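You operate a simulated robot arm through the tools that you are given. There is no shell and no other tool.

The job below is to be done with a simulated robot arm. You get a single attempt, and the scene is never put back.

Task
Fetch the seal size on the order card from the seals drawer, then lock up again.
Fine: the box goes on top of the parts cabinet; drawer shut, lock switch back at lock. Set down upright: what you pick out. Where these are worked on the way, their far stop is far enough and under half their travel is too little: seals drawer.

It is judged by the outcome, as a careful person would: the job done as asked, and still so three seconds after it is handed in. It fails if anything else is knocked over, pushed out of place, dropped, spilled or broken. A push-on lid holds only when it is set on centred and level and pressed home; a screw cap is set on level and turned clockwise until tight.

Robot
A 6-joint arm with a two-finger parallel gripper, fixed in place. Base frame: the origin is on the floor under the middle of its stand, x ahead of it, y to its left, z up. Units: m, rad, N and s.
With the tool pointing down near the work surface it reaches from about 0.12 to 0.64 m from the base axis. Its first joint turns from -1.152 to 1.152 rad. Payload 2.9 kg.
The tool frame sits at the grasp point between the pads (the TCP): z along the fingers, y along the line on which they close. The tips reach 0.03 m beyond it. Largest opening 0.11 m; finger width 0.02, thickness 0.01; the body of the gripper, 0.048 by 0.112 m, starts 0.055 m behind the TCP.
Orientation is that of the tool frame in the base frame, as [roll, pitch, yaw] about the fixed x, y, z axes, in that order (R = Rz(yaw) Ry(pitch) Rx(roll)). With the fingers straight down and closing along the base's y, the tool's x points along the base's -x, its y along +y and its z along -z.

Tools
- The arm moves only by the tool play_rows. Its argument "targets" is one flat list of numbers, 7 for each row, row after row: the shift along the tool's x, y, z in m, then the turn, a rotation vector about the tool's x, y, z in rad, then the gripper command, from -1 (fully open) to 1 (shut), values between in proportion. In form: [tx, ty, tz, rx, ry, rz, jaw, tx, ty, tz, rx, ry, rz, jaw, ...]. A call has 1 to 20 rows; each row is the pose to reach, as a shift and turn from the pose commanded when the call began, along the tool's axes at that moment. Each row takes 0.2 s and may step no farther than 0.05 m and 0.15 rad from the row before; otherwise, or with a gripper value out of range, the whole call is refused. Where a pose cannot be reached the arm comes as near as it can. A force on the tool above 90 N (or 10 N above the force at the start of the call, whichever is more), or a blocked arm, ends the call early, and 0.2 s more pass. Each finger travels about 0.108 m/s and halts on what it meets, pressing with about 20 N; the grip force reading is that of the motor and also rises with nothing between the fingers. The clock runs only during rows and for 0.2 s after the last one: add rows that repeat a pose to give the fingers time. The reply holds the time, the measured pose of the TCP, the force on the tool along the base axes, the opening and the grip force, in the units named above and with some noise, with the torque about the TCP (base axes, N m) and any sound that the robot's microphone picked up.
- Cameras (640 x 400 px; columns grow to the right, rows downward): "scene" is fixed at [0.0593, 0.4196, 1.3915]; the picture's right is [-0.89, -0.45, 0.00], its down [-0.22, 0.43, -0.88] and it looks along [0.40, -0.78, -0.48] (base axes); focal length 309 px, centre (320, 200). "wrist" rides on the gripper at [0.072, 0.017, -0.103] in the tool frame; the picture's right is [-0.23, 0.97, 0.00], its down [-0.76, -0.18, -0.62] and it looks along [-0.61, -0.14, 0.78] (tool axes); focal length 222 px, centre (320, 200). There is no depth. A picture from a camera that has moved, and an enlarged one, comes with that camera's place and axes in the base frame and with its lens.
- camera(camera): a new picture of that camera. It takes no simulated time.
- close_up(camera, box): a new picture of the part [left, top, right, bottom] of that camera's present view, enlarged. It takes no simulated time.
- finish_job(): hands the job in; it is judged then, once.

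Nothing tells you positions but the pictures and the camera data. Unless the task says otherwise, let go and move clear before handing in.

The tools are called by a JSON object that holds its "method" and its "body". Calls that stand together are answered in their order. play_rows: Moves the arm, as the interface text tells. Its arguments: {"type":"object","properties":{"targets":{"type":"array"}},"required":["targets"]} The other tools are called the same way: camera (camera) takes a picture; close_up (camera, box) takes an enlarged picture of a part of a camera's view; finish_job () hands the job in.

At the start:

```text
clock: 0.0
ee_pos: [0.2647, -0.3237, 1.1808]
tcp_rot: [3.14, -0.001, 3.141]
ft_force: [-0.1, -0.2, 0.1]
ft_torque: [0.0, 0.0, 0.0]
width: 0.1098
finger_force: 0.0
```

scene: 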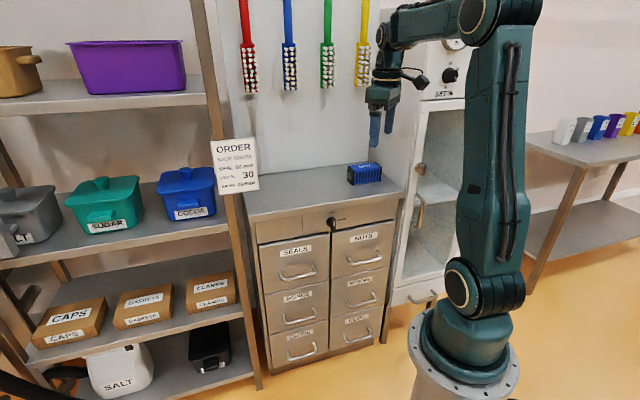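
wrist: 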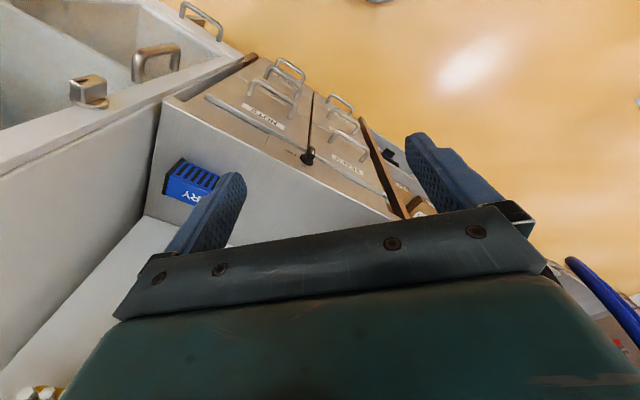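

I see a parts cabinet with six labelled drawers, a lock switch at the top middle of its front, a blue box on top, and an order card on the left post. I'll take close-ups of the card, the lock and the drawers first.

{"method": "close_up", "body": {"camera": "scene", "box": [205, 130, 265, 200]}}

{"method": "close_up", "body": {"camera": "scene", "box": [240, 150, 410, 260]}}

{"method": "close_up", "body": {"camera": "scene", "box": [240, 190, 410, 380]}}

{"method": "close_up", "body": {"camera": "wrist", "box": [140, 40, 440, 240]}}

```text
5.71 times, centred on (235, 165) of scene
camera zoom: at [0.0593, 0.4196, 1.3915], right [-0.89, -0.45, 0.0], down [-0.22, 0.43, -0.88], along [0.4, -0.78, -0.48], focal length 1766 px, centre (806, 400)
```

zoom: 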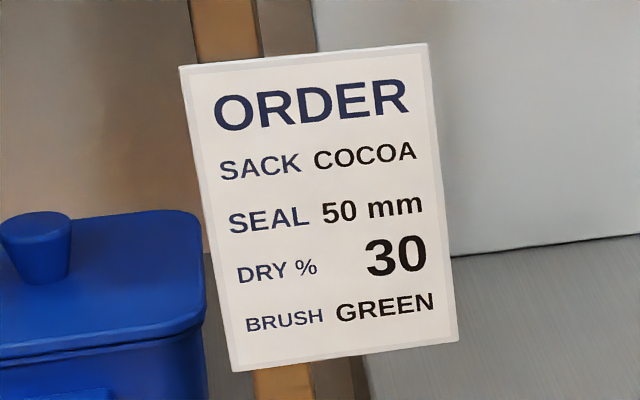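

```text
3.64 times, centred on (325, 205) of scene
camera zoom: at [0.0593, 0.4196, 1.3915], right [-0.89, -0.45, 0.0], down [-0.22, 0.43, -0.88], along [0.4, -0.78, -0.48], focal length 1124 px, centre (302, 182)
```

zoom: 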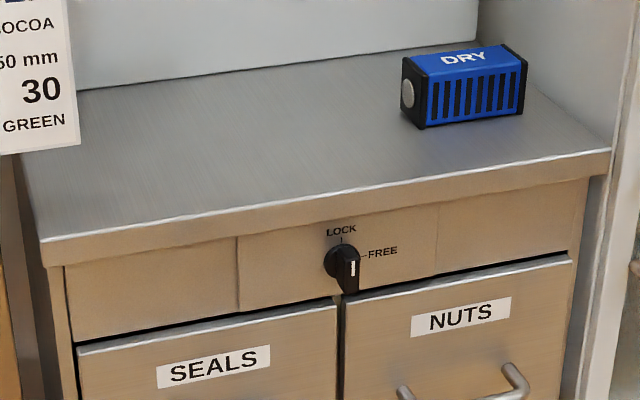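

```text
2.11 times, centred on (325, 285) of scene
camera zoom: at [0.0593, 0.4196, 1.3915], right [-0.89, -0.45, 0.0], down [-0.22, 0.43, -0.88], along [0.4, -0.78, -0.48], focal length 650 px, centre (310, 21)
```

zoom: 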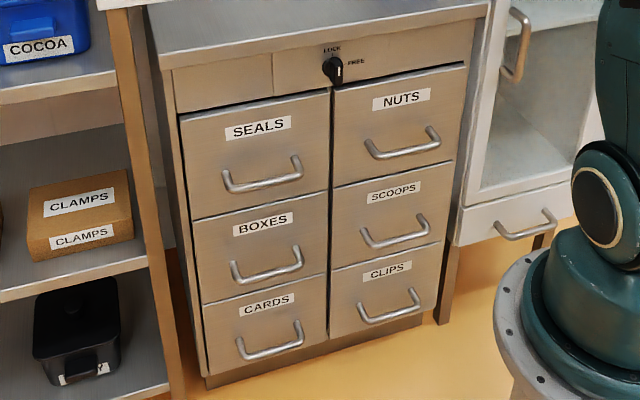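

```text
2.00 times, centred on (290, 140) of wrist
camera zoom: at [0.1922, -0.3073, 1.2846], right [0.23, 0.97, 0.0], down [0.76, -0.18, 0.62], along [0.61, -0.14, -0.78], focal length 444 px, centre (380, 320)
```

zoom: 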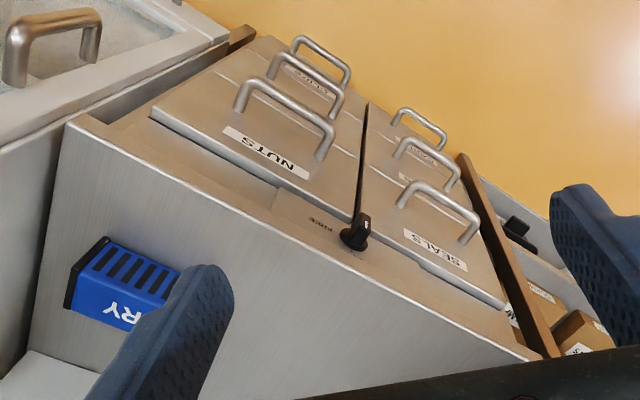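

The card asks for a 50 mm seal. I'll look closer at the lock knob, its marks and the seals drawer handle.

{"method": "close_up", "body": {"camera": "scene", "box": [316, 200, 356, 236]}}

{"method": "close_up", "body": {"camera": "scene", "box": [250, 195, 350, 295]}}

{"method": "close_up", "body": {"camera": "wrist", "box": [270, 110, 350, 190]}}

{"method": "close_up", "body": {"camera": "scene", "box": [300, 50, 560, 350]}}

```text
11.11 times, centred on (336, 218) of scene
camera zoom: at [0.0593, 0.4196, 1.3915], right [-0.89, -0.45, 0.0], down [-0.22, 0.43, -0.88], along [0.4, -0.78, -0.48], focal length 3433 px, centre (142, 0)
```

zoom: 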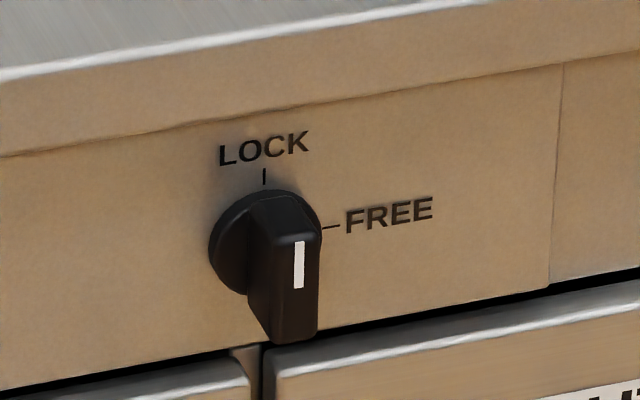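

```text
4.00 times, centred on (300, 245) of scene
camera zoom: at [0.0593, 0.4196, 1.3915], right [-0.89, -0.45, 0.0], down [-0.22, 0.43, -0.88], along [0.4, -0.78, -0.48], focal length 1236 px, centre (400, 20)
```

zoom: 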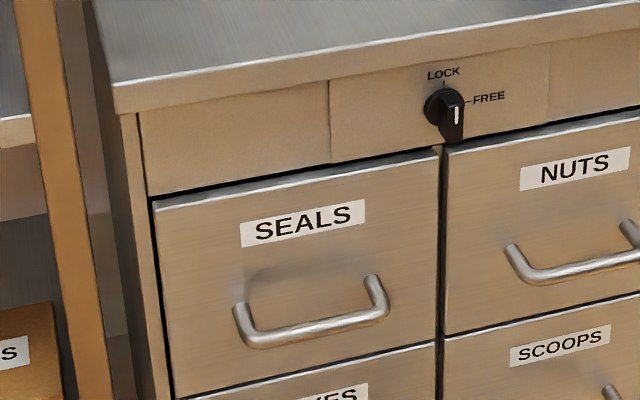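

```text
5.00 times, centred on (310, 150) of wrist
camera zoom: at [0.1922, -0.3073, 1.2846], right [0.23, 0.97, 0.0], down [0.76, -0.18, 0.62], along [0.61, -0.14, -0.78], focal length 1111 px, centre (370, 450)
```

zoom: 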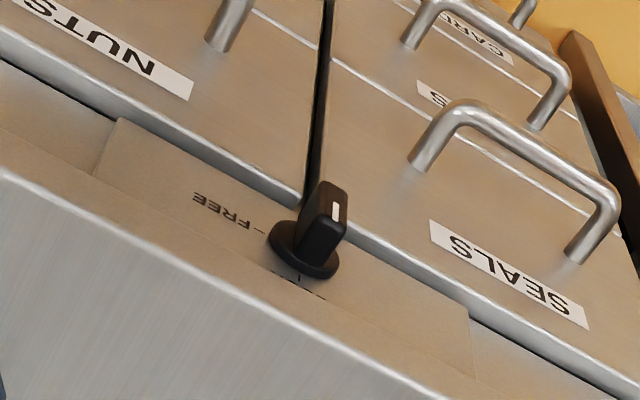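

```text
1.33 times, centred on (430, 200) of scene
camera zoom: at [0.0593, 0.4196, 1.3915], right [-0.89, -0.45, 0.0], down [-0.22, 0.43, -0.88], along [0.4, -0.78, -0.48], focal length 412 px, centre (173, 200)
```

zoom: 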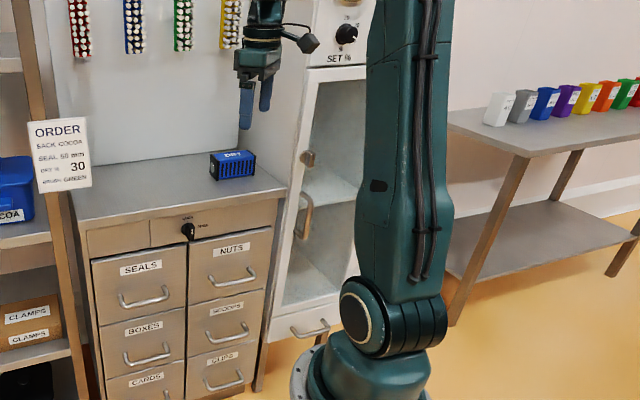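

The card asks for 50 mm. The knob's mark points up to LOCK, and the cabinet front is turned about 45° with the knob near (0.44, -0.40, 0.81). I'll square the tool to the cabinet first, then take another wrist picture to measure from.

{"method": "play_rows", "body": {"targets": [-0.0059, 0.004, 0.0168, 0, 0, 0.1309, -1, -0.0118, 0.008, 0.0336, 0, 0, 0.2618, -1, -0.0177, 0.012, 0.0504, 0, 0, 0.3927, -1, -0.0235, 0.0158, 0.0672, 0, 0, 0.5236, -1, -0.0294, 0.0198, 0.084, 0, 0, 0.6545, -1, -0.0353, 0.0237, 0.1008, 0, 0, 0.7854, -1]}}

{"method": "camera", "body": {"camera": "wrist"}}

{"method": "camera", "body": {"camera": "scene"}}

```text
clock: 1.4
ee_pos: [0.3004, -0.3014, 1.08]
tcp_rot: [3.14, -0.001, 2.352]
ft_force: [0.6, -0.3, 0.1]
ft_torque: [-0.01, -0.02, 0.0]
width: 0.1098
finger_force: 0.0
```

```text
taken
camera wrist: at [0.261, -0.2369, 1.1838], right [0.85, 0.53, 0.0], down [0.41, -0.67, 0.62], along [0.33, -0.53, -0.78], focal length 222 px, centre (320, 200)
```

wrist: 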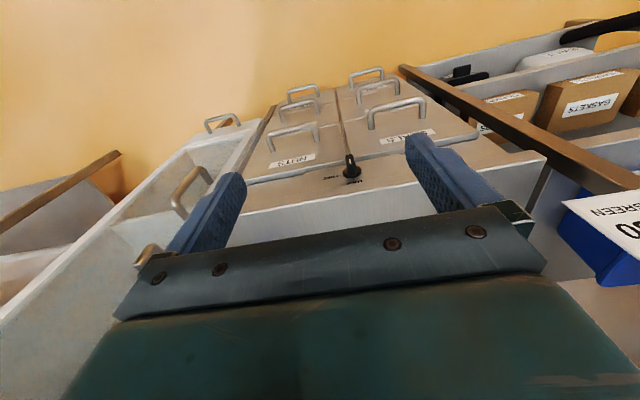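

```text
taken
```

scene: 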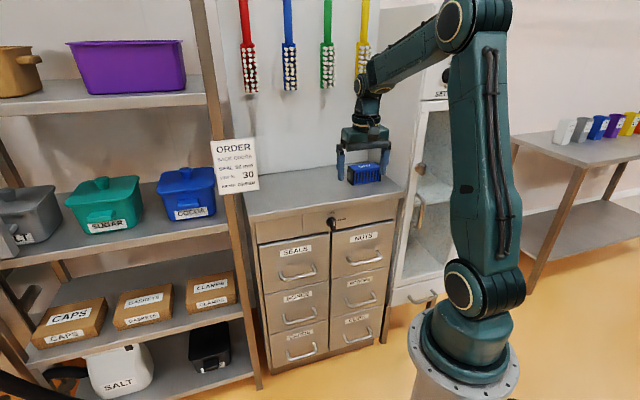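

The tool is square to the cabinet. I'll zoom in on the knob and the seals handle from here to place them precisely.

{"method": "close_up", "body": {"camera": "wrist", "box": [310, 140, 390, 190]}}

{"method": "close_up", "body": {"camera": "wrist", "box": [240, 60, 560, 220]}}

```text
8.00 times, centred on (350, 165) of wrist
camera zoom: at [0.261, -0.2369, 1.1838], right [0.85, 0.53, 0.0], down [0.41, -0.67, 0.62], along [0.33, -0.53, -0.78], focal length 1777 px, centre (80, 480)
```

zoom: 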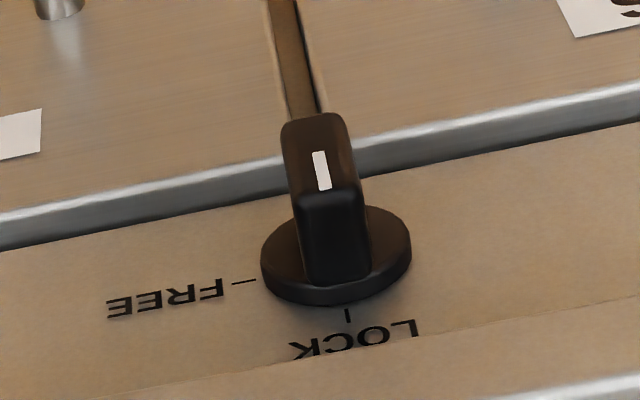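

```text
2.00 times, centred on (400, 140) of wrist
camera zoom: at [0.261, -0.2369, 1.1838], right [0.85, 0.53, 0.0], down [0.41, -0.67, 0.62], along [0.33, -0.53, -0.78], focal length 444 px, centre (160, 320)
```

zoom: 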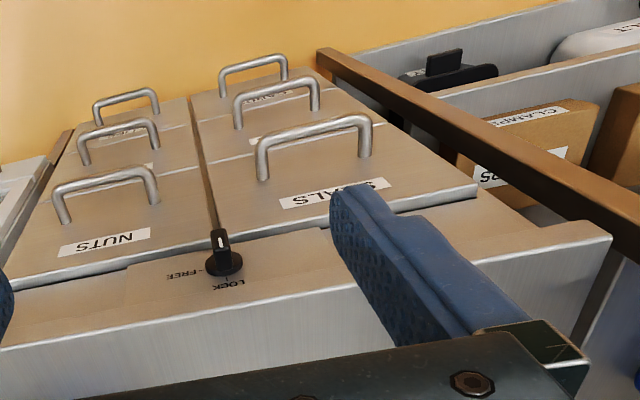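

The knob's bar is vertical (LOCK), its axis is near (0.434, -0.396, 0.815), and it sticks out about 26 mm. Next I'll lower and pitch the tool to horizontal in front of the knob, stopping about 8 cm short of the grip.

{"method": "play_rows", "body": {"targets": [-0.0037, 0.0022, 0.0221, 0, -0.1309, 0, -1, -0.0074, 0.0045, 0.0442, 0, -0.2618, 0, -1, -0.0111, 0.0067, 0.0663, 0, -0.3927, 0, -1, -0.0148, 0.0089, 0.0883, 0, -0.5236, 0, -1, -0.0185, 0.0111, 0.1104, 0, -0.6545, 0, -1, -0.0222, 0.0134, 0.1325, 0, -0.7854, 0, -1, -0.0259, 0.0156, 0.1546, 0, -0.9163, 0, -1, -0.0296, 0.0178, 0.1767, 0, -1.0472, 0, -1, -0.0333, 0.02, 0.1988, 0, -1.1781, 0, -1, -0.037, 0.0223, 0.2208, 0, -1.309, 0, -1, -0.0407, 0.0245, 0.2429, 0, -1.4399, 0, -1, -0.0444, 0.0267, 0.265, 0, -1.5708, 0, -1]}}

{"method": "camera", "body": {"camera": "wrist"}}

{"method": "camera", "body": {"camera": "scene"}}

```text
clock: 4.0
ee_pos: [0.3495, -0.3127, 0.8158]
tcp_rot: [-1.11, 1.566, -1.897]
ft_force: [0.6, -0.3, -0.7]
ft_torque: [0.02, 0.0, -0.06]
width: 0.1098
finger_force: 0.0
out of reach, approached as far as the arm can: row 9, 10
```

```text
taken
camera wrist: at [0.2879, -0.2292, 0.7428], right [0.69, 0.69, 0.22], down [-0.57, 0.32, 0.76], along [0.45, -0.65, 0.61], focal length 222 px, centre (320, 200)
```

wrist: 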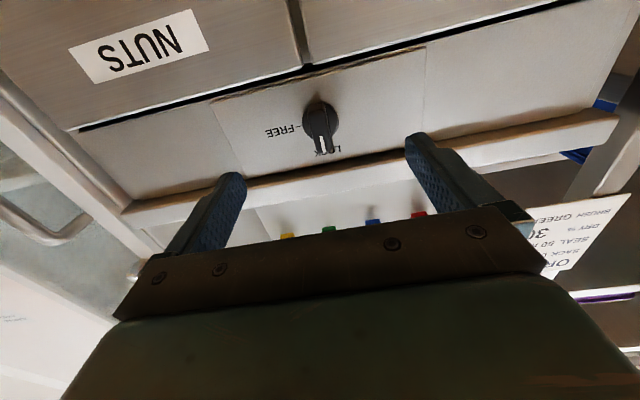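

```text
taken
```

scene: 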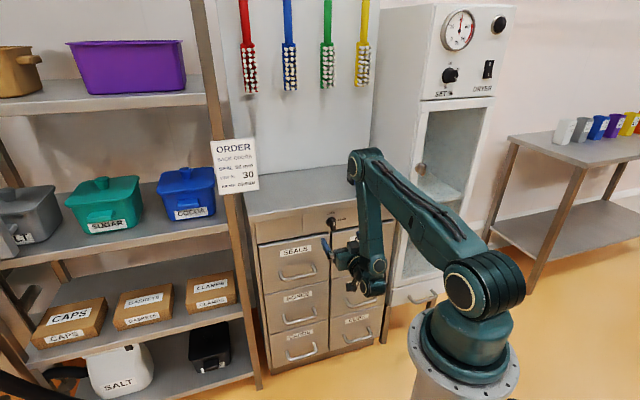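

The tool is now horizontal in front of the knob and there were no contacts. I'll zoom in to align exactly with the knob's axis.

{"method": "close_up", "body": {"camera": "wrist", "box": [270, 85, 370, 165]}}

{"method": "close_up", "body": {"camera": "scene", "box": [300, 190, 400, 310]}}

```text
5.00 times, centred on (320, 125) of wrist
camera zoom: at [0.2879, -0.2292, 0.7428], right [0.69, 0.69, 0.22], down [-0.57, 0.32, 0.76], along [0.45, -0.65, 0.61], focal length 1111 px, centre (320, 575)
```

zoom: 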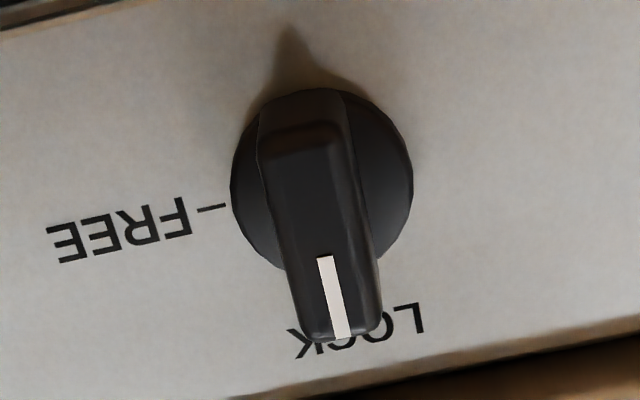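

```text
3.33 times, centred on (350, 250) of scene
camera zoom: at [0.0593, 0.4195, 1.3915], right [-0.89, -0.45, 0.0], down [-0.22, 0.43, -0.88], along [0.4, -0.78, -0.48], focal length 1030 px, centre (220, 33)
```

zoom: 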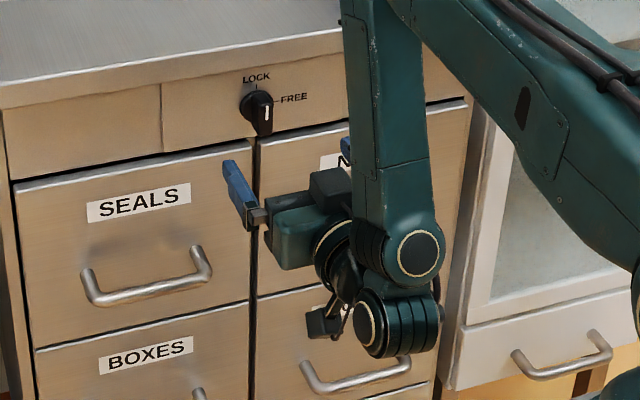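

The knob axis is at about 24 mm along the face from the cabinet's middle line, at z ≈ 0.817. I'll half close the jaws and go straight in until the fingertips straddle the bar.

{"method": "play_rows", "body": {"targets": [-0.0012, -0.0015, 0.015, 0, 0, 0, 0, -0.0012, -0.0015, 0.03, 0, 0, 0, 0, -0.0012, -0.0015, 0.045, 0, 0, 0, 0, -0.0012, -0.0015, 0.06, 0, 0, 0, 0, -0.0012, -0.0015, 0.07, 0, 0, 0, 0, -0.0012, -0.0015, 0.078, 0, 0, 0, 0]}}

{"method": "camera", "body": {"camera": "wrist"}}

{"method": "close_up", "body": {"camera": "scene", "box": [290, 180, 390, 260]}}

```text
clock: 5.4
ee_pos: [0.4043, -0.3697, 0.8174]
tcp_rot: [0.842, 1.57, 0.059]
ft_force: [0.0, 1.1, 0.2]
ft_torque: [-0.01, 0.02, -0.01]
width: 0.0551
finger_force: 0.0
```

```text
taken
camera wrist: at [0.3429, -0.2849, 0.7446], right [0.69, 0.69, 0.23], down [-0.57, 0.32, 0.76], along [0.45, -0.65, 0.61], focal length 222 px, centre (320, 200)
```

wrist: 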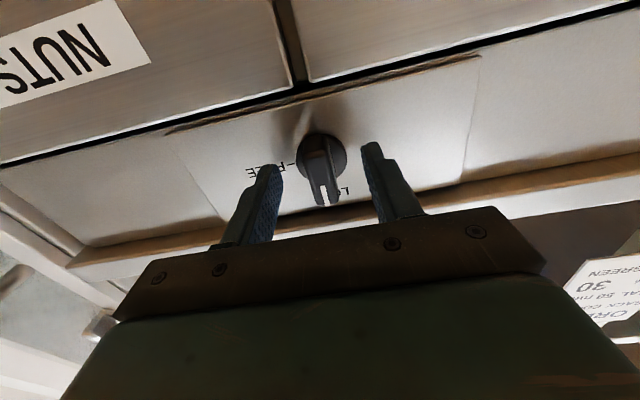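

```text
5.00 times, centred on (340, 220) of scene
camera zoom: at [0.0593, 0.4196, 1.3915], right [-0.89, -0.45, 0.0], down [-0.22, 0.43, -0.88], along [0.4, -0.78, -0.48], focal length 1545 px, centre (220, 100)
```

zoom: 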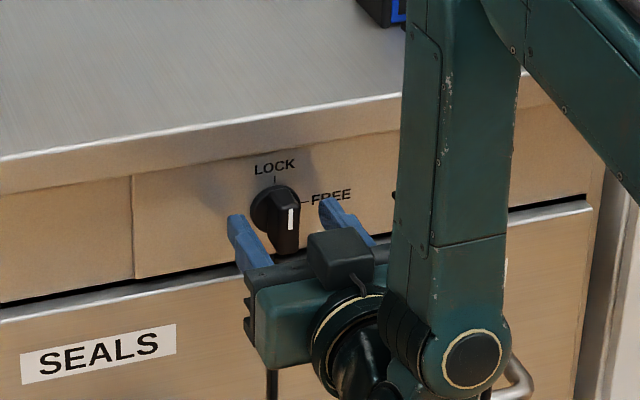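

The fingers straddle the bar and are centred on the knob. I'll close on it now.

{"method": "play_rows", "body": {"targets": [0, 0, 0.002, 0, 0, 0, 0.5, 0, 0, 0.002, 0, 0, 0, 1, 0, 0, 0.002, 0, 0, 0, 1, 0, 0, 0.002, 0, 0, 0, 1]}}

{"method": "close_up", "body": {"camera": "wrist", "box": [220, 100, 420, 240]}}

```text
clock: 6.4
ee_pos: [0.4062, -0.3698, 0.8178]
tcp_rot: [-1.351, 1.57, -2.134]
ft_force: [4.5, 6.7, 2.8]
ft_torque: [0.14, 0.14, 0.03]
width: 0.0161
finger_force: 45.3
```

```text
2.86 times, centred on (320, 170) of wrist
camera zoom: at [0.3446, -0.2856, 0.7445], right [0.69, 0.69, 0.23], down [-0.57, 0.31, 0.76], along [0.45, -0.65, 0.61], focal length 635 px, centre (320, 286)
```

zoom: 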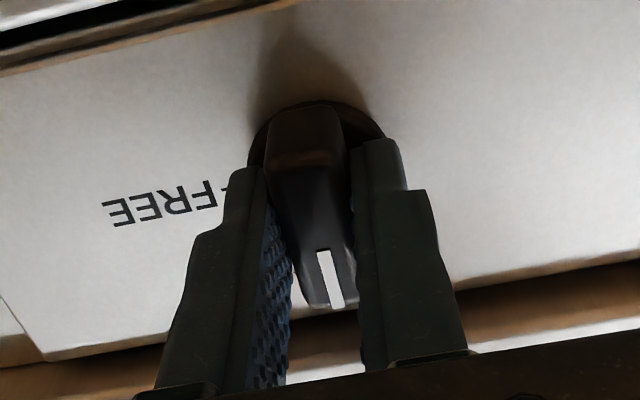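

The bar is gripped (16 mm wide). I'll turn it clockwise as seen from the front, 90° from LOCK to FREE, in small steps.

{"method": "play_rows", "body": {"targets": [0, 0.001, 0, 0, 0, 0.13, 1, 0, 0.001, 0, 0, 0, 0.26, 1, 0, 0.001, 0, 0, 0, 0.39, 1, 0, 0.001, 0, 0, 0, 0.52, 1, 0, 0.001, 0, 0, 0, 0.65, 1, 0, 0.001, 0, 0, 0, 0.78, 1]}}

{"method": "camera", "body": {"camera": "wrist"}}

```text
clock: 7.8
ee_pos: [0.4054, -0.37, 0.8173]
tcp_rot: [1.568, 0.789, 0.784]
ft_force: [-1.9, 4.8, 10.5]
ft_torque: [0.24, 0.23, 0.24]
width: 0.0158
finger_force: 45.1
```

```text
taken
camera wrist: at [0.3778, -0.2526, 0.7775], right [0.37, 0.38, 0.85], down [-0.91, -0.03, 0.41], along [0.18, -0.93, 0.33], focal length 222 px, centre (320, 200)
```

wrist: 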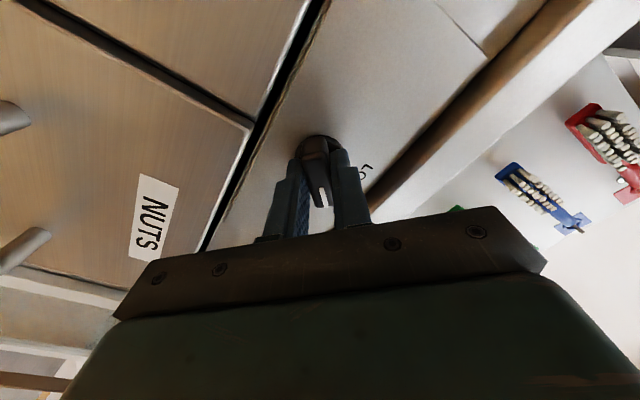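

The knob is turning with the gripper, now at about 45°. I'll carry on to 90°.

{"method": "play_rows", "body": {"targets": [0, 0, 0, 0, 0, 0.13, 1, 0, 0, 0, 0, 0, 0.26, 1, 0, 0, 0, 0, 0, 0.39, 1, 0, 0, 0, 0, 0, 0.52, 1, 0, 0, 0, 0, 0, 0.65, 1, 0, 0, 0, 0, 0, 0.78, 1, 0, 0, 0, 0, 0, 0.81, 1]}}

{"method": "camera", "body": {"camera": "wrist"}}

{"method": "close_up", "body": {"camera": "scene", "box": [290, 180, 390, 260]}}

```text
clock: 9.4
ee_pos: [0.4058, -0.3698, 0.8188]
tcp_rot: [1.568, -0.019, 0.785]
ft_force: [2.7, 6.7, 20.1]
ft_torque: [-0.49, 0.64, 0.18]
width: 0.0159
finger_force: 45.0
```

```text
taken
camera wrist: at [0.3842, -0.2459, 0.8354], right [-0.17, -0.17, 0.97], down [-0.98, -0.1, -0.19], along [0.13, -0.98, -0.15], focal length 222 px, centre (320, 200)
```

wrist: 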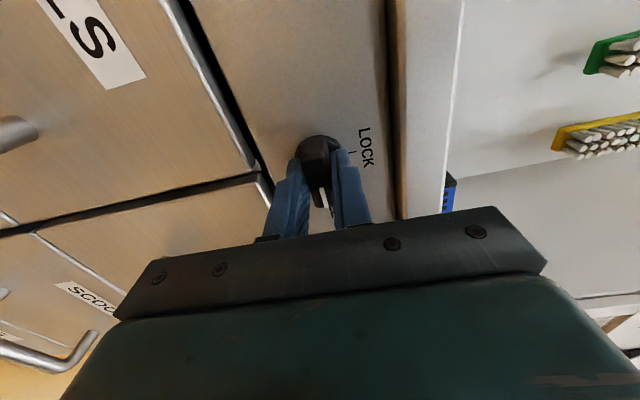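

```text
5.00 times, centred on (340, 220) of scene
camera zoom: at [0.0591, 0.42, 1.3914], right [-0.89, -0.45, 0.0], down [-0.22, 0.43, -0.88], along [0.4, -0.78, -0.48], focal length 1545 px, centre (220, 100)
```

zoom: 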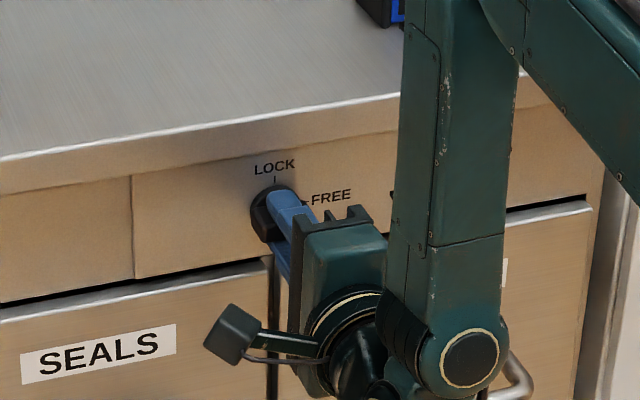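

The knob has been turned about 91°. I'll open the jaws a little, back straight out, and check that the mark now points at FREE.

{"method": "play_rows", "body": {"targets": [0, 0, 0, 0, 0, 0.785, 0.3, 0, 0, 0, 0, 0, 0, 0.3]}}

```text
refused: row 1 steps farther than a row can; nothing moved
```

That call was refused because I put a stray rotation in it, and nothing moved. I'll resend it as a plain release and straight retreat.

{"method": "play_rows", "body": {"targets": [0, 0, 0, 0, 0, 0, 0.3, 0, 0, 0, 0, 0, 0, 0.3, 0, 0, -0.02, 0, 0, 0, 0.3, 0, 0, -0.045, 0, 0, 0, 0.3, 0, 0, -0.07, 0, 0, 0, 0.3]}}

{"method": "camera", "body": {"camera": "wrist"}}

{"method": "close_up", "body": {"camera": "scene", "box": [290, 180, 390, 260]}}

```text
clock: 10.6
ee_pos: [0.3558, -0.3193, 0.817]
tcp_rot: [1.57, -0.02, 0.784]
ft_force: [-0.9, -0.1, 0.6]
ft_torque: [-0.01, 0.0, 0.02]
width: 0.0383
finger_force: 0.1
```

```text
taken
camera wrist: at [0.3344, -0.1959, 0.835], right [-0.17, -0.17, 0.97], down [-0.98, -0.1, -0.19], along [0.13, -0.98, -0.15], focal length 222 px, centre (320, 200)
```

wrist: 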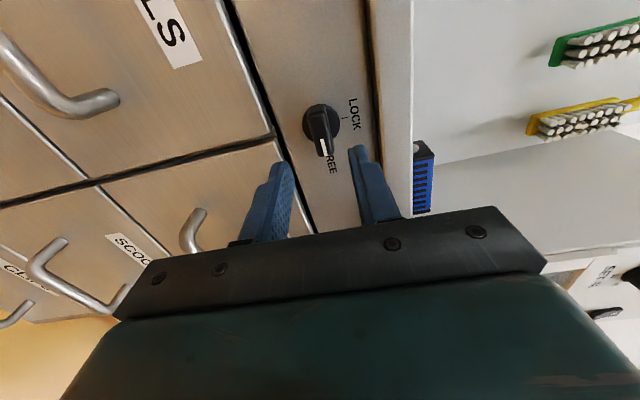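

```text
5.00 times, centred on (340, 220) of scene
camera zoom: at [0.0594, 0.4196, 1.3915], right [-0.89, -0.45, 0.0], down [-0.22, 0.43, -0.88], along [0.4, -0.78, -0.48], focal length 1545 px, centre (220, 100)
```

zoom: 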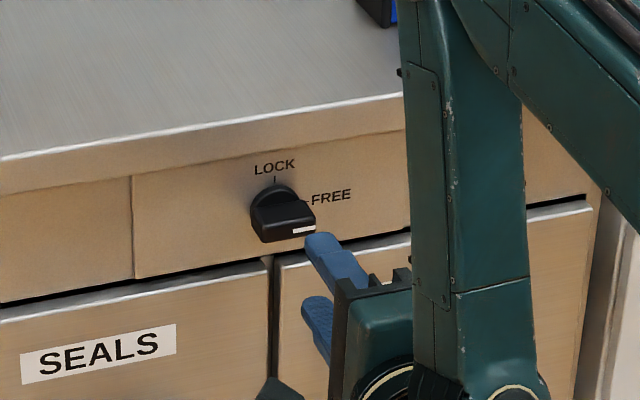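

The mark now points to FREE. Next I'll move over in front of the SEALS handle, with the jaws closing vertically, to measure the handle up close.

{"method": "play_rows", "body": {"targets": [0, 0, -0.03, 0, 0, -0.02, 0.3, 0.022, -0.01, -0.05, 0, 0, -0.02, 0.3, 0.05, -0.03, -0.05, 0, 0, -0.02, 0.3, 0.08, -0.06, -0.05, 0, 0, -0.02, 0.3, 0.11, -0.09, -0.05, 0, 0, -0.02, 0.3, 0.13, -0.12, -0.05, 0, 0, -0.02, 0.3]}}

{"method": "camera", "body": {"camera": "wrist"}}

{"method": "camera", "body": {"camera": "scene"}}

```text
clock: 12.0
ee_pos: [0.4371, -0.2285, 0.691]
tcp_rot: [1.575, 0.002, 0.793]
ft_force: [-0.5, 0.3, 0.7]
ft_torque: [0.04, 0.01, -0.02]
width: 0.0384
finger_force: 0.0
out of reach, approached as far as the arm can: row 1, 2, 3, 4, 5, 6
```

```text
taken
camera wrist: at [0.4141, -0.105, 0.7079], right [-0.15, -0.16, 0.97], down [-0.98, -0.1, -0.17], along [0.13, -0.98, -0.14], focal length 222 px, centre (320, 200)
```

wrist: 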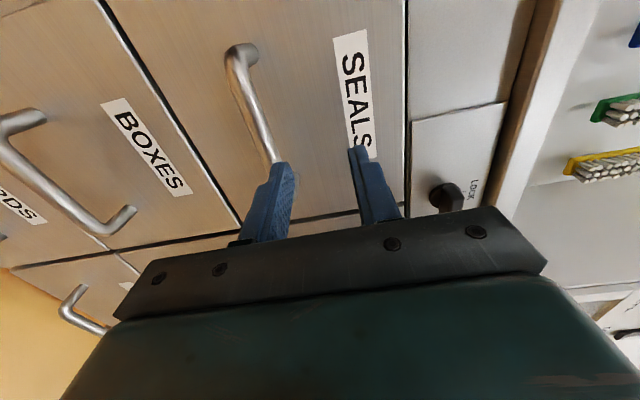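

```text
taken
```

scene: 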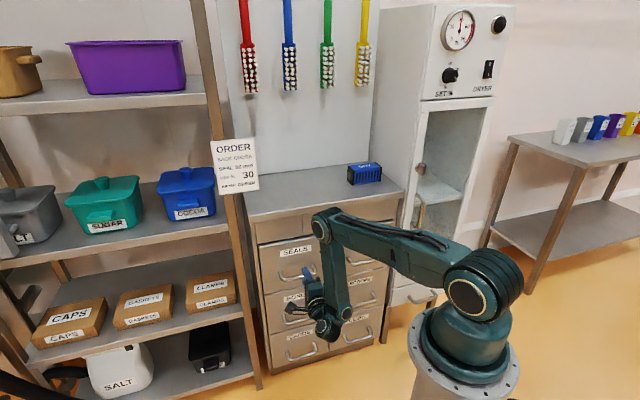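

The SEALS handle bar runs from about u = 0.10 to 0.21 along the face at z ≈ 0.645, and sits about 5 cm off the drawer front. A level tool can't reach back far enough, so I'll pitch it downward in place, which also suits the pull.

{"method": "play_rows", "body": {"targets": [0, 0, 0, 0.125, 0, 0, 0.3, 0, 0, 0, 0.25, 0, 0, 0.3, 0, 0, 0, 0.375, 0, 0, 0.3, 0, 0, 0, 0.5, 0, 0, 0.3, 0, 0, 0, 0.625, 0, 0, 0.3, 0, 0, 0, 0.75, 0, 0, 0.3, 0, 0, 0, 0.875, 0, 0, 0.3, 0, 0, 0, 1.0, 0, 0, 0.3]}}

{"method": "camera", "body": {"camera": "wrist"}}

{"method": "camera", "body": {"camera": "scene"}}

```text
clock: 13.8
ee_pos: [0.2457, -0.1622, 0.7034]
tcp_rot: [2.532, -0.004, 0.792]
ft_force: [-0.5, 0.2, 0.5]
ft_torque: [-0.02, 0.02, -0.04]
width: 0.038
finger_force: 0.1
out of reach, approached as far as the arm can: row 3, 4, 5, 6, 7, 8
```

```text
taken
camera wrist: at [0.2642, -0.0792, 0.7977], right [0.41, -0.73, 0.56], down [-0.89, -0.19, 0.41], along [-0.19, -0.66, -0.73], focal length 222 px, centre (320, 200)
```

wrist: 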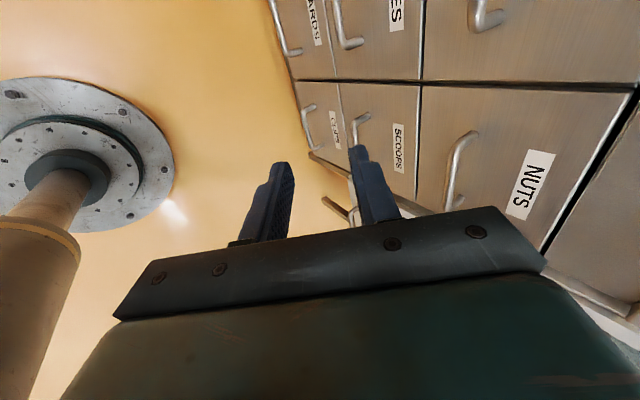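

```text
taken
```

scene: 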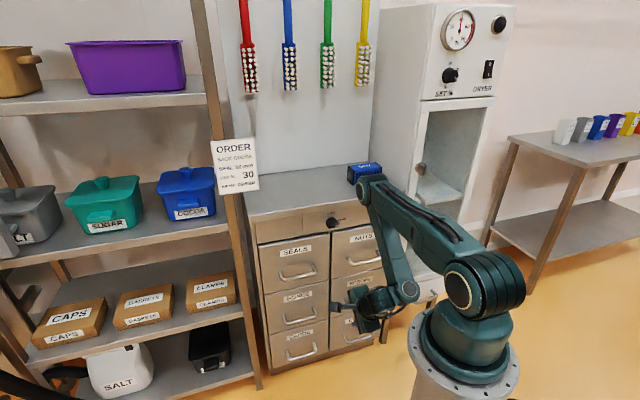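

The arm couldn't hold that pitch with the wrist rolled this way, so it drifted to a free spot away from the cabinet, touching nothing. I think the last joint's limit is the cause. I'll roll the tool back the other way, so the camera ends on the opposite side, and watch where the arm settles.

{"method": "play_rows", "body": {"targets": [0, 0, 0, 0, 0, -0.1, 0.3, 0, 0, 0, 0, 0, -0.2, 0.3, 0, 0, 0, 0, 0, -0.3, 0.3, 0, 0, 0, 0, 0, -0.4, 0.3, 0, 0, 0, 0, 0, -0.5, 0.3, 0, 0, 0, 0, 0, -0.6, 0.3, 0, 0, 0, 0, 0, -0.7, 0.3, 0, 0, 0, 0, 0, -0.8, 0.3]}}

{"method": "camera", "body": {"camera": "scene"}}

```text
clock: 15.6
ee_pos: [0.2346, -0.1596, 0.6952]
tcp_rot: [2.717, 0.403, 1.501]
ft_force: [-0.5, 0.6, 0.0]
ft_torque: [0.03, -0.02, -0.03]
width: 0.0383
finger_force: 0.1
out of reach, approached as far as the arm can: row 1, 2, 3, 4, 5, 6, 7, 8
```

```text
taken
```

scene: 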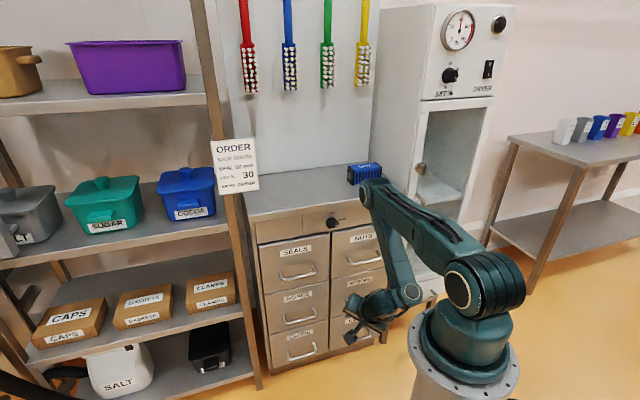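

The arm has stalled clear of everything, with the tool hanging near the column. I'll look at its configuration closely before commanding anything else.

{"method": "close_up", "body": {"camera": "scene", "box": [320, 160, 540, 380]}}

{"method": "camera", "body": {"camera": "wrist"}}

```text
1.82 times, centred on (430, 270) of scene
camera zoom: at [0.0593, 0.4196, 1.3915], right [-0.89, -0.45, 0.0], down [-0.22, 0.43, -0.88], along [0.4, -0.78, -0.48], focal length 562 px, centre (120, 73)
```

zoom: 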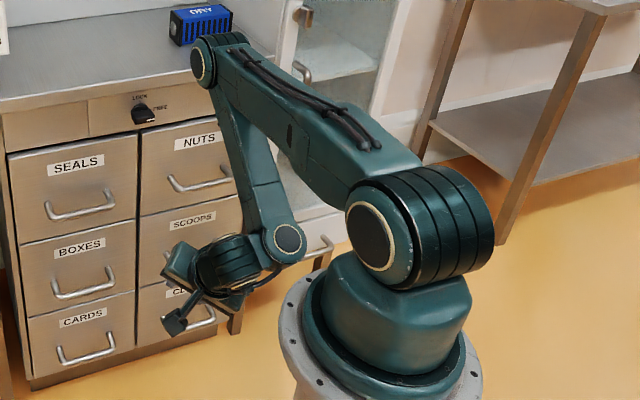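

```text
taken
camera wrist: at [0.2151, -0.0505, 0.7595], right [0.88, -0.11, 0.46], down [-0.45, -0.48, 0.75], along [0.13, -0.87, -0.47], focal length 222 px, centre (320, 200)
```

wrist: 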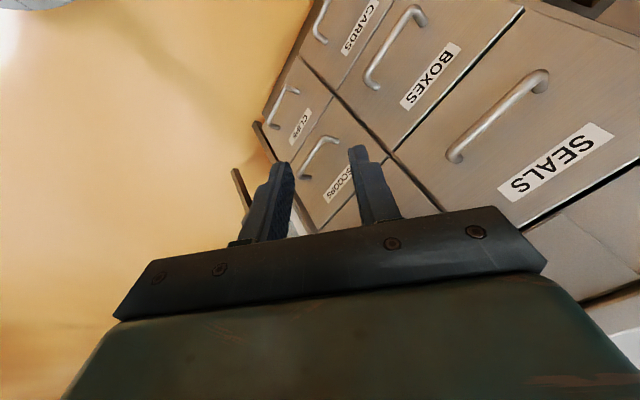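

The elbow is folded tight at its limit and the solver looks stuck. I'll lift the commanded pose 30 cm and unroll the wrist to its natural orientation, so the arm opens up in free space.

{"method": "play_rows", "body": {"targets": [-0.0147, 0.0142, -0.0314, 0, 0, -0.096, 0.3, -0.0294, 0.0284, -0.0629, 0, 0, -0.193, 0.3, -0.0441, 0.0426, -0.0943, 0, 0, -0.289, 0.3, -0.0589, 0.0569, -0.1258, 0, 0, -0.385, 0.3, -0.0736, 0.0711, -0.1572, 0, 0, -0.481, 0.3, -0.0883, 0.0853, -0.1886, 0, 0, -0.578, 0.3, -0.103, 0.0995, -0.2201, 0, 0, -0.674, 0.3, -0.1177, 0.1137, -0.2515, 0, 0, -0.77, 0.3]}}

{"method": "camera", "body": {"camera": "scene"}}

```text
clock: 17.4
ee_pos: [0.2492, -0.1832, 0.7164]
tcp_rot: [3.091, 0.646, 2.288]
ft_force: [-0.4, 0.2, 0.4]
ft_torque: [-0.04, -0.02, -0.03]
width: 0.0388
finger_force: 0.1
out of reach, approached as far as the arm can: row 1, 2, 3, 4, 5, 6, 7, 8
```

```text
taken
```

scene: 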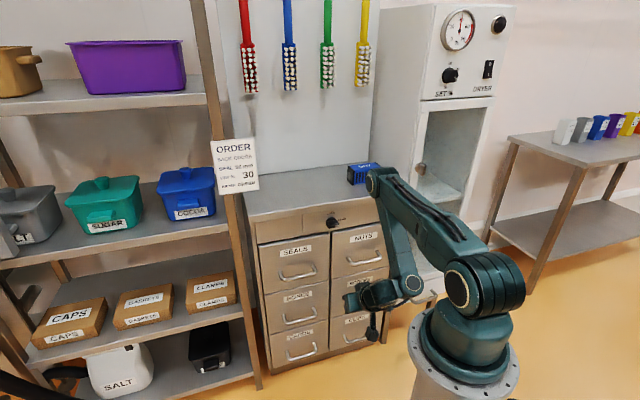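

The arm is still stalled low, in free space. I'll send a few rows with no shift to see whether it settles toward the commanded pose or stays put.

{"method": "play_rows", "body": {"targets": [0, 0, 0, 0, 0, 0, 0.3, 0, 0, 0, 0, 0, 0, 0.3, 0, 0, 0, 0, 0, 0, 0.3]}}

{"method": "camera", "body": {"camera": "wrist"}}

{"method": "close_up", "body": {"camera": "scene", "box": [320, 160, 540, 380]}}

```text
clock: 18.2
ee_pos: [0.2492, -0.1825, 0.7168]
tcp_rot: [3.091, 0.646, 2.286]
ft_force: [-0.4, -0.8, -0.6]
ft_torque: [-0.01, -0.04, 0.0]
width: 0.0384
finger_force: 0.0
```

```text
taken
camera wrist: at [0.1792, -0.0848, 0.7555], right [0.83, 0.52, 0.18], down [0.0, -0.32, 0.95], along [0.55, -0.79, -0.26], focal length 222 px, centre (320, 200)
```

wrist: 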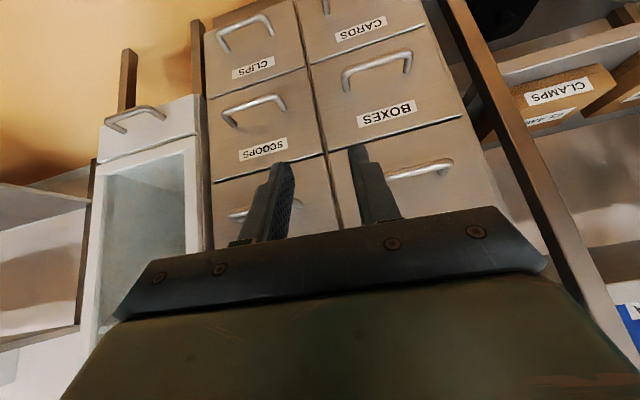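

```text
1.82 times, centred on (430, 270) of scene
camera zoom: at [0.0593, 0.4196, 1.3915], right [-0.89, -0.45, 0.0], down [-0.22, 0.43, -0.88], along [0.4, -0.78, -0.48], focal length 562 px, centre (120, 73)
```

zoom: 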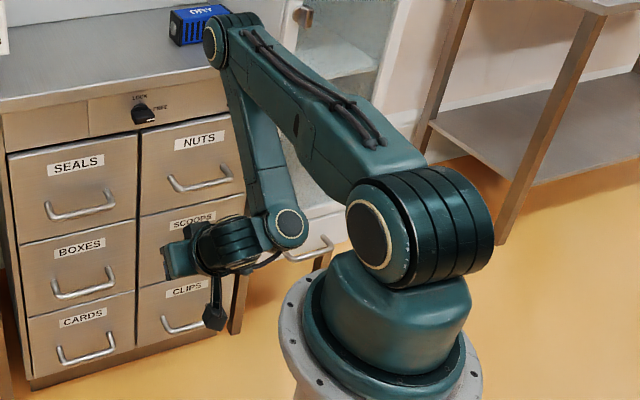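

Zero-shift rows weren't flagged, so the commanded pose resets to wherever the arm actually ended. I'll ease it outward toward the cabinet by 12 cm at this pitch so the elbow opens.

{"method": "play_rows", "body": {"targets": [-0.0191, 0.001, 0.0145, 0, 0, 0, 0.3, -0.0382, 0.0019, 0.029, 0, 0, 0, 0.3, -0.0574, 0.0029, 0.0434, 0, 0, 0, 0.3, -0.0765, 0.0038, 0.0579, 0, 0, 0, 0.3, -0.0956, 0.0048, 0.0724, 0, 0, 0, 0.3]}}

{"method": "close_up", "body": {"camera": "scene", "box": [300, 140, 540, 380]}}

```text
clock: 19.4
ee_pos: [0.2486, -0.1847, 0.716]
tcp_rot: [3.09, 0.645, 2.287]
ft_force: [-0.2, -0.1, -0.5]
ft_torque: [-0.01, 0.0, -0.02]
width: 0.0385
finger_force: 0.1
out of reach, approached as far as the arm can: row 1, 2, 3, 4, 5
```

```text
1.67 times, centred on (420, 260) of scene
camera zoom: at [0.0593, 0.4196, 1.3915], right [-0.89, -0.45, 0.0], down [-0.22, 0.43, -0.88], along [0.4, -0.78, -0.48], focal length 515 px, centre (153, 100)
```

zoom: 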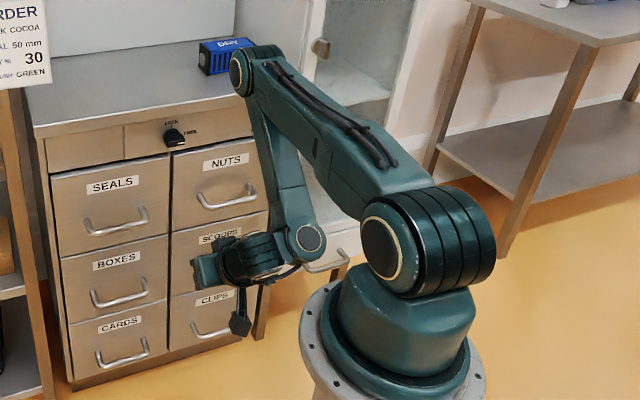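

It's held at this position. The arm seems to be at its base-joint limit, turned as far to the right as it goes. I'll try shifting left along the cabinet face, which should free the base joint.

{"method": "play_rows", "body": {"targets": [0.001, 0.02, 0, 0, 0, 0, 0.3, 0.002, 0.04, 0, 0, 0, 0, 0.3, 0.003, 0.06, 0, 0, 0, 0, 0.3, 0.005, 0.08, 0, 0, 0, 0, 0.3, 0.006, 0.1, 0.001, 0, 0, 0, 0.3]}}

{"method": "close_up", "body": {"camera": "scene", "box": [300, 140, 540, 380]}}

```text
clock: 20.6
ee_pos: [0.2698, -0.1225, 0.7123]
tcp_rot: [3.088, 0.651, 2.284]
ft_force: [0.3, -0.3, 0.4]
ft_torque: [0.01, -0.02, -0.01]
width: 0.0386
finger_force: 0.0
out of reach, approached as far as the arm can: row 1, 2, 3, 4, 5
```

```text
1.67 times, centred on (420, 260) of scene
camera zoom: at [0.0593, 0.4196, 1.3915], right [-0.89, -0.45, 0.0], down [-0.22, 0.43, -0.88], along [0.4, -0.78, -0.48], focal length 515 px, centre (153, 100)
```

zoom: 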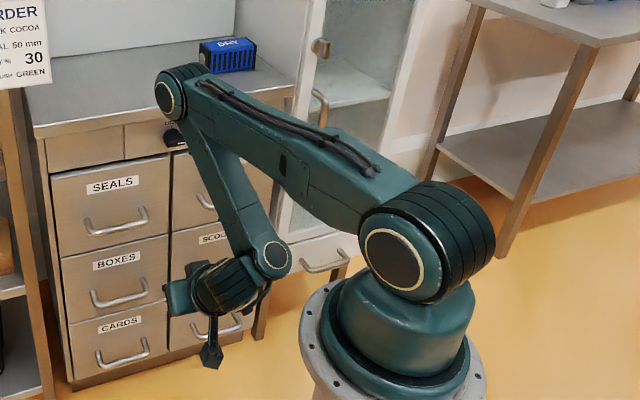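

It slid left by turning about the base, but still isn't extending. I'll rotate the tool back toward straight down, which is the posture the arm handles best.

{"method": "play_rows", "body": {"targets": [0, 0, 0, 0, 0.11, 0, 0.3, 0, 0, 0, 0, 0.22, 0, 0.3, 0, 0, 0, 0, 0.33, 0, 0.3, 0, 0, 0, 0, 0.44, 0, 0.3, 0, 0, 0, 0, 0.55, 0, 0.3, 0, 0, 0, 0, 0.65, 0, 0.3]}}

{"method": "close_up", "body": {"camera": "scene", "box": [300, 140, 540, 380]}}

```text
clock: 22.0
ee_pos: [0.1323, -0.0643, 0.6201]
tcp_rot: [3.095, 0.205, 2.31]
ft_force: [-0.3, 0.8, 0.7]
ft_torque: [0.04, 0.0, 0.0]
width: 0.0387
finger_force: 0.1
out of reach, approached as far as the arm can: row 1, 2, 3, 4, 5, 6
```

```text
1.67 times, centred on (420, 260) of scene
camera zoom: at [0.0631, 0.4174, 1.392], right [-0.89, -0.45, 0.0], down [-0.22, 0.43, -0.88], along [0.39, -0.78, -0.48], focal length 515 px, centre (153, 100)
```

zoom: 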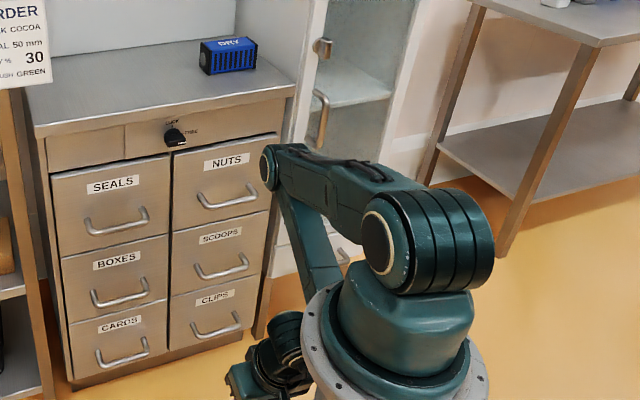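

The arm has swung down toward its own column, so only the shoulder seems to be responding. I'll check the clearances before anything else.

{"method": "camera", "body": {"camera": "wrist"}}

{"method": "camera", "body": {"camera": "scene"}}

```text
taken
camera wrist: at [0.0792, 0.0117, 0.7069], right [0.86, 0.5, 0.09], down [0.26, -0.6, 0.76], along [0.43, -0.63, -0.65], focal length 222 px, centre (320, 200)
```

wrist: 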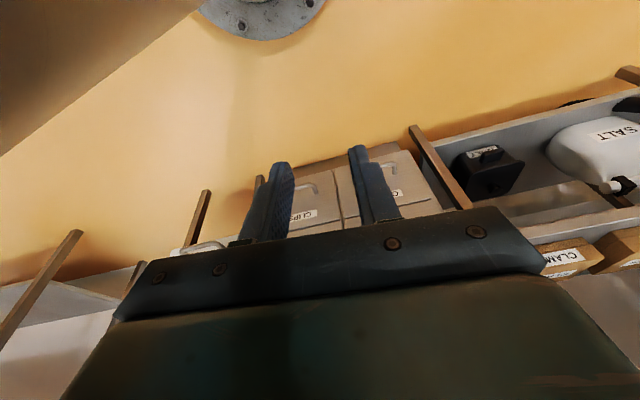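

```text
taken
```

scene: 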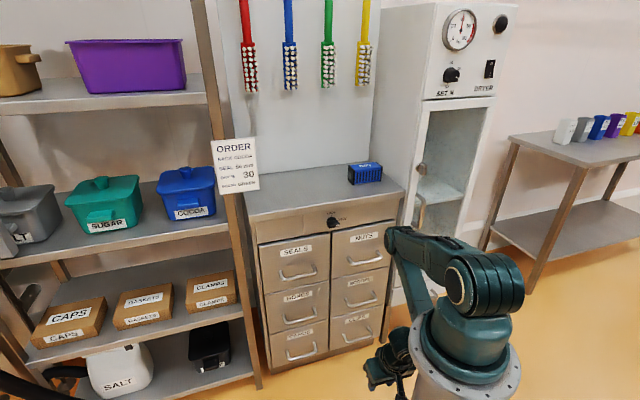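

Nothing is in contact, but the arm is folded beside its own column. I'll probe with single small moves to learn which directions respond, starting with a rise of 2 cm.

{"method": "play_rows", "body": {"targets": [-0.004, 0.001, -0.0196, 0, 0, 0, 0.3]}}

{"method": "play_rows", "body": {"targets": [-0.0166, 0.0075, 0.0041, 0, 0, 0, 0.3]}}

{"method": "play_rows", "body": {"targets": [0, 0, 0, 0, -0.1, 0, 0.3]}}

```text
clock: 22.4
ee_pos: [0.1326, -0.0642, 0.6198]
tcp_rot: [3.093, 0.206, 2.309]
ft_force: [-0.3, 0.9, -1.1]
ft_torque: [0.0, 0.03, 0.02]
width: 0.0383
finger_force: 0.0
out of reach, approached as far as the arm can: row 1
```

```text
clock: 22.8
ee_pos: [0.1324, -0.0643, 0.6205]
tcp_rot: [3.09, 0.21, 2.311]
ft_force: [-0.1, 0.4, -0.2]
ft_torque: [-0.02, 0.01, -0.01]
width: 0.0387
finger_force: 0.1
out of reach, approached as far as the arm can: row 1
```

```text
clock: 23.2
ee_pos: [0.1444, -0.0628, 0.6177]
tcp_rot: [3.087, 0.27, 2.305]
ft_force: [-0.3, -0.2, -0.6]
ft_torque: [0.0, -0.02, 0.01]
width: 0.0387
finger_force: 0.0
```

Pitching up was accepted without a flag. I'll give it a settling row, then keep pitching up in steps.

{"method": "play_rows", "body": {"targets": [0, 0, 0, 0, 0, 0, 0.3, 0, 0, 0, 0, 0, 0, 0.3]}}

{"method": "play_rows", "body": {"targets": [0, 0, 0, 0, -0.1, 0, 0.3, 0, 0, 0, 0, -0.2, 0, 0.3, 0, 0, 0, 0, -0.3, 0, 0.3]}}

```text
clock: 23.8
ee_pos: [0.1439, -0.0642, 0.6182]
tcp_rot: [3.087, 0.272, 2.304]
ft_force: [-0.3, -0.9, -0.7]
ft_torque: [0.0, 0.01, -0.01]
width: 0.0388
finger_force: 0.0
```

```text
clock: 24.8
ee_pos: [0.1825, -0.0826, 0.6327]
tcp_rot: [3.014, 0.669, 2.219]
ft_force: [0.7, 0.1, 0.1]
ft_torque: [0.04, -0.01, 0.04]
width: 0.0386
finger_force: 0.1
out of reach, approached as far as the arm can: row 1
stopped in row 3: the arm was blocked; the commanded pose is now the measured one
```

The arm reports it was blocked, so something may be touching its own column. I'll look closely.

{"method": "camera", "body": {"camera": "wrist"}}

{"method": "close_up", "body": {"camera": "scene", "box": [330, 200, 560, 400]}}

```text
taken
camera wrist: at [0.112, 0.0167, 0.6695], right [0.83, 0.5, 0.24], down [-0.07, -0.33, 0.94], along [0.55, -0.8, -0.24], focal length 222 px, centre (320, 200)
```

wrist: 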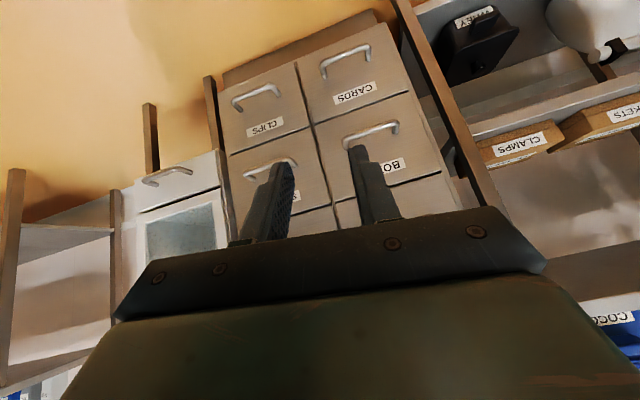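

```text
2.00 times, centred on (445, 300) of scene
camera zoom: at [0.0613, 0.4194, 1.3915], right [-0.89, -0.45, 0.0], down [-0.22, 0.43, -0.88], along [0.39, -0.78, -0.48], focal length 618 px, centre (70, 0)
```

zoom: 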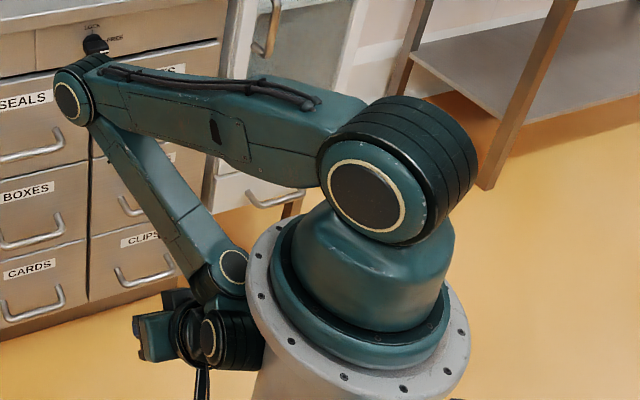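

The wrist housing is right beside the column flange. I'll back it out by commanding a rigid swing about the shoulder, outward and up, which the shoulder joint alone can do.

{"method": "play_rows", "body": {"targets": [-0.0366, 0.0164, 0.0055, -0.0379, -0.0907, 0.0186, 0.3, -0.0738, 0.0323, 0.0072, -0.0757, -0.1813, 0.0371, 0.3, -0.1113, 0.0475, 0.0048, -0.1136, -0.272, 0.0557, 0.3, -0.1487, 0.0618, -0.0014, -0.1515, -0.3627, 0.0742, 0.3, -0.1855, 0.075, -0.0117, -0.1894, -0.4534, 0.0928, 0.3, -0.2216, 0.0874, -0.0256, -0.2272, -0.544, 0.1113, 0.3]}}

{"method": "camera", "body": {"camera": "scene"}}

```text
clock: 26.2
ee_pos: [0.3405, -0.1523, 0.7966]
tcp_rot: [2.365, 1.114, 1.701]
ft_force: [0.4, -0.1, -0.2]
ft_torque: [-0.04, 0.01, -0.01]
width: 0.0386
finger_force: 0.0
out of reach, approached as far as the arm can: row 6
```

```text
taken
```

scene: 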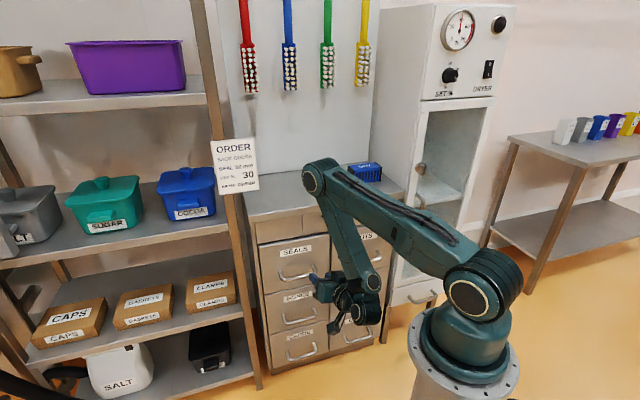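

That worked: the arm is lifted clear of the column, with the tool about 18° below level. Now I'll test extending outward by 8 cm.

{"method": "play_rows", "body": {"targets": [-0.0061, 0.0075, 0.0248, 0, 0, 0, 0.3, -0.0123, 0.015, 0.0497, 0, 0, 0, 0.3, -0.0184, 0.0225, 0.0745, 0, 0, 0, 0.3]}}

```text
clock: 27.0
ee_pos: [0.4144, -0.184, 0.7974]
tcp_rot: [2.362, 1.117, 1.698]
ft_force: [0.0, -0.9, 0.6]
ft_torque: [-0.02, 0.0, 0.0]
width: 0.0387
finger_force: 0.0
```

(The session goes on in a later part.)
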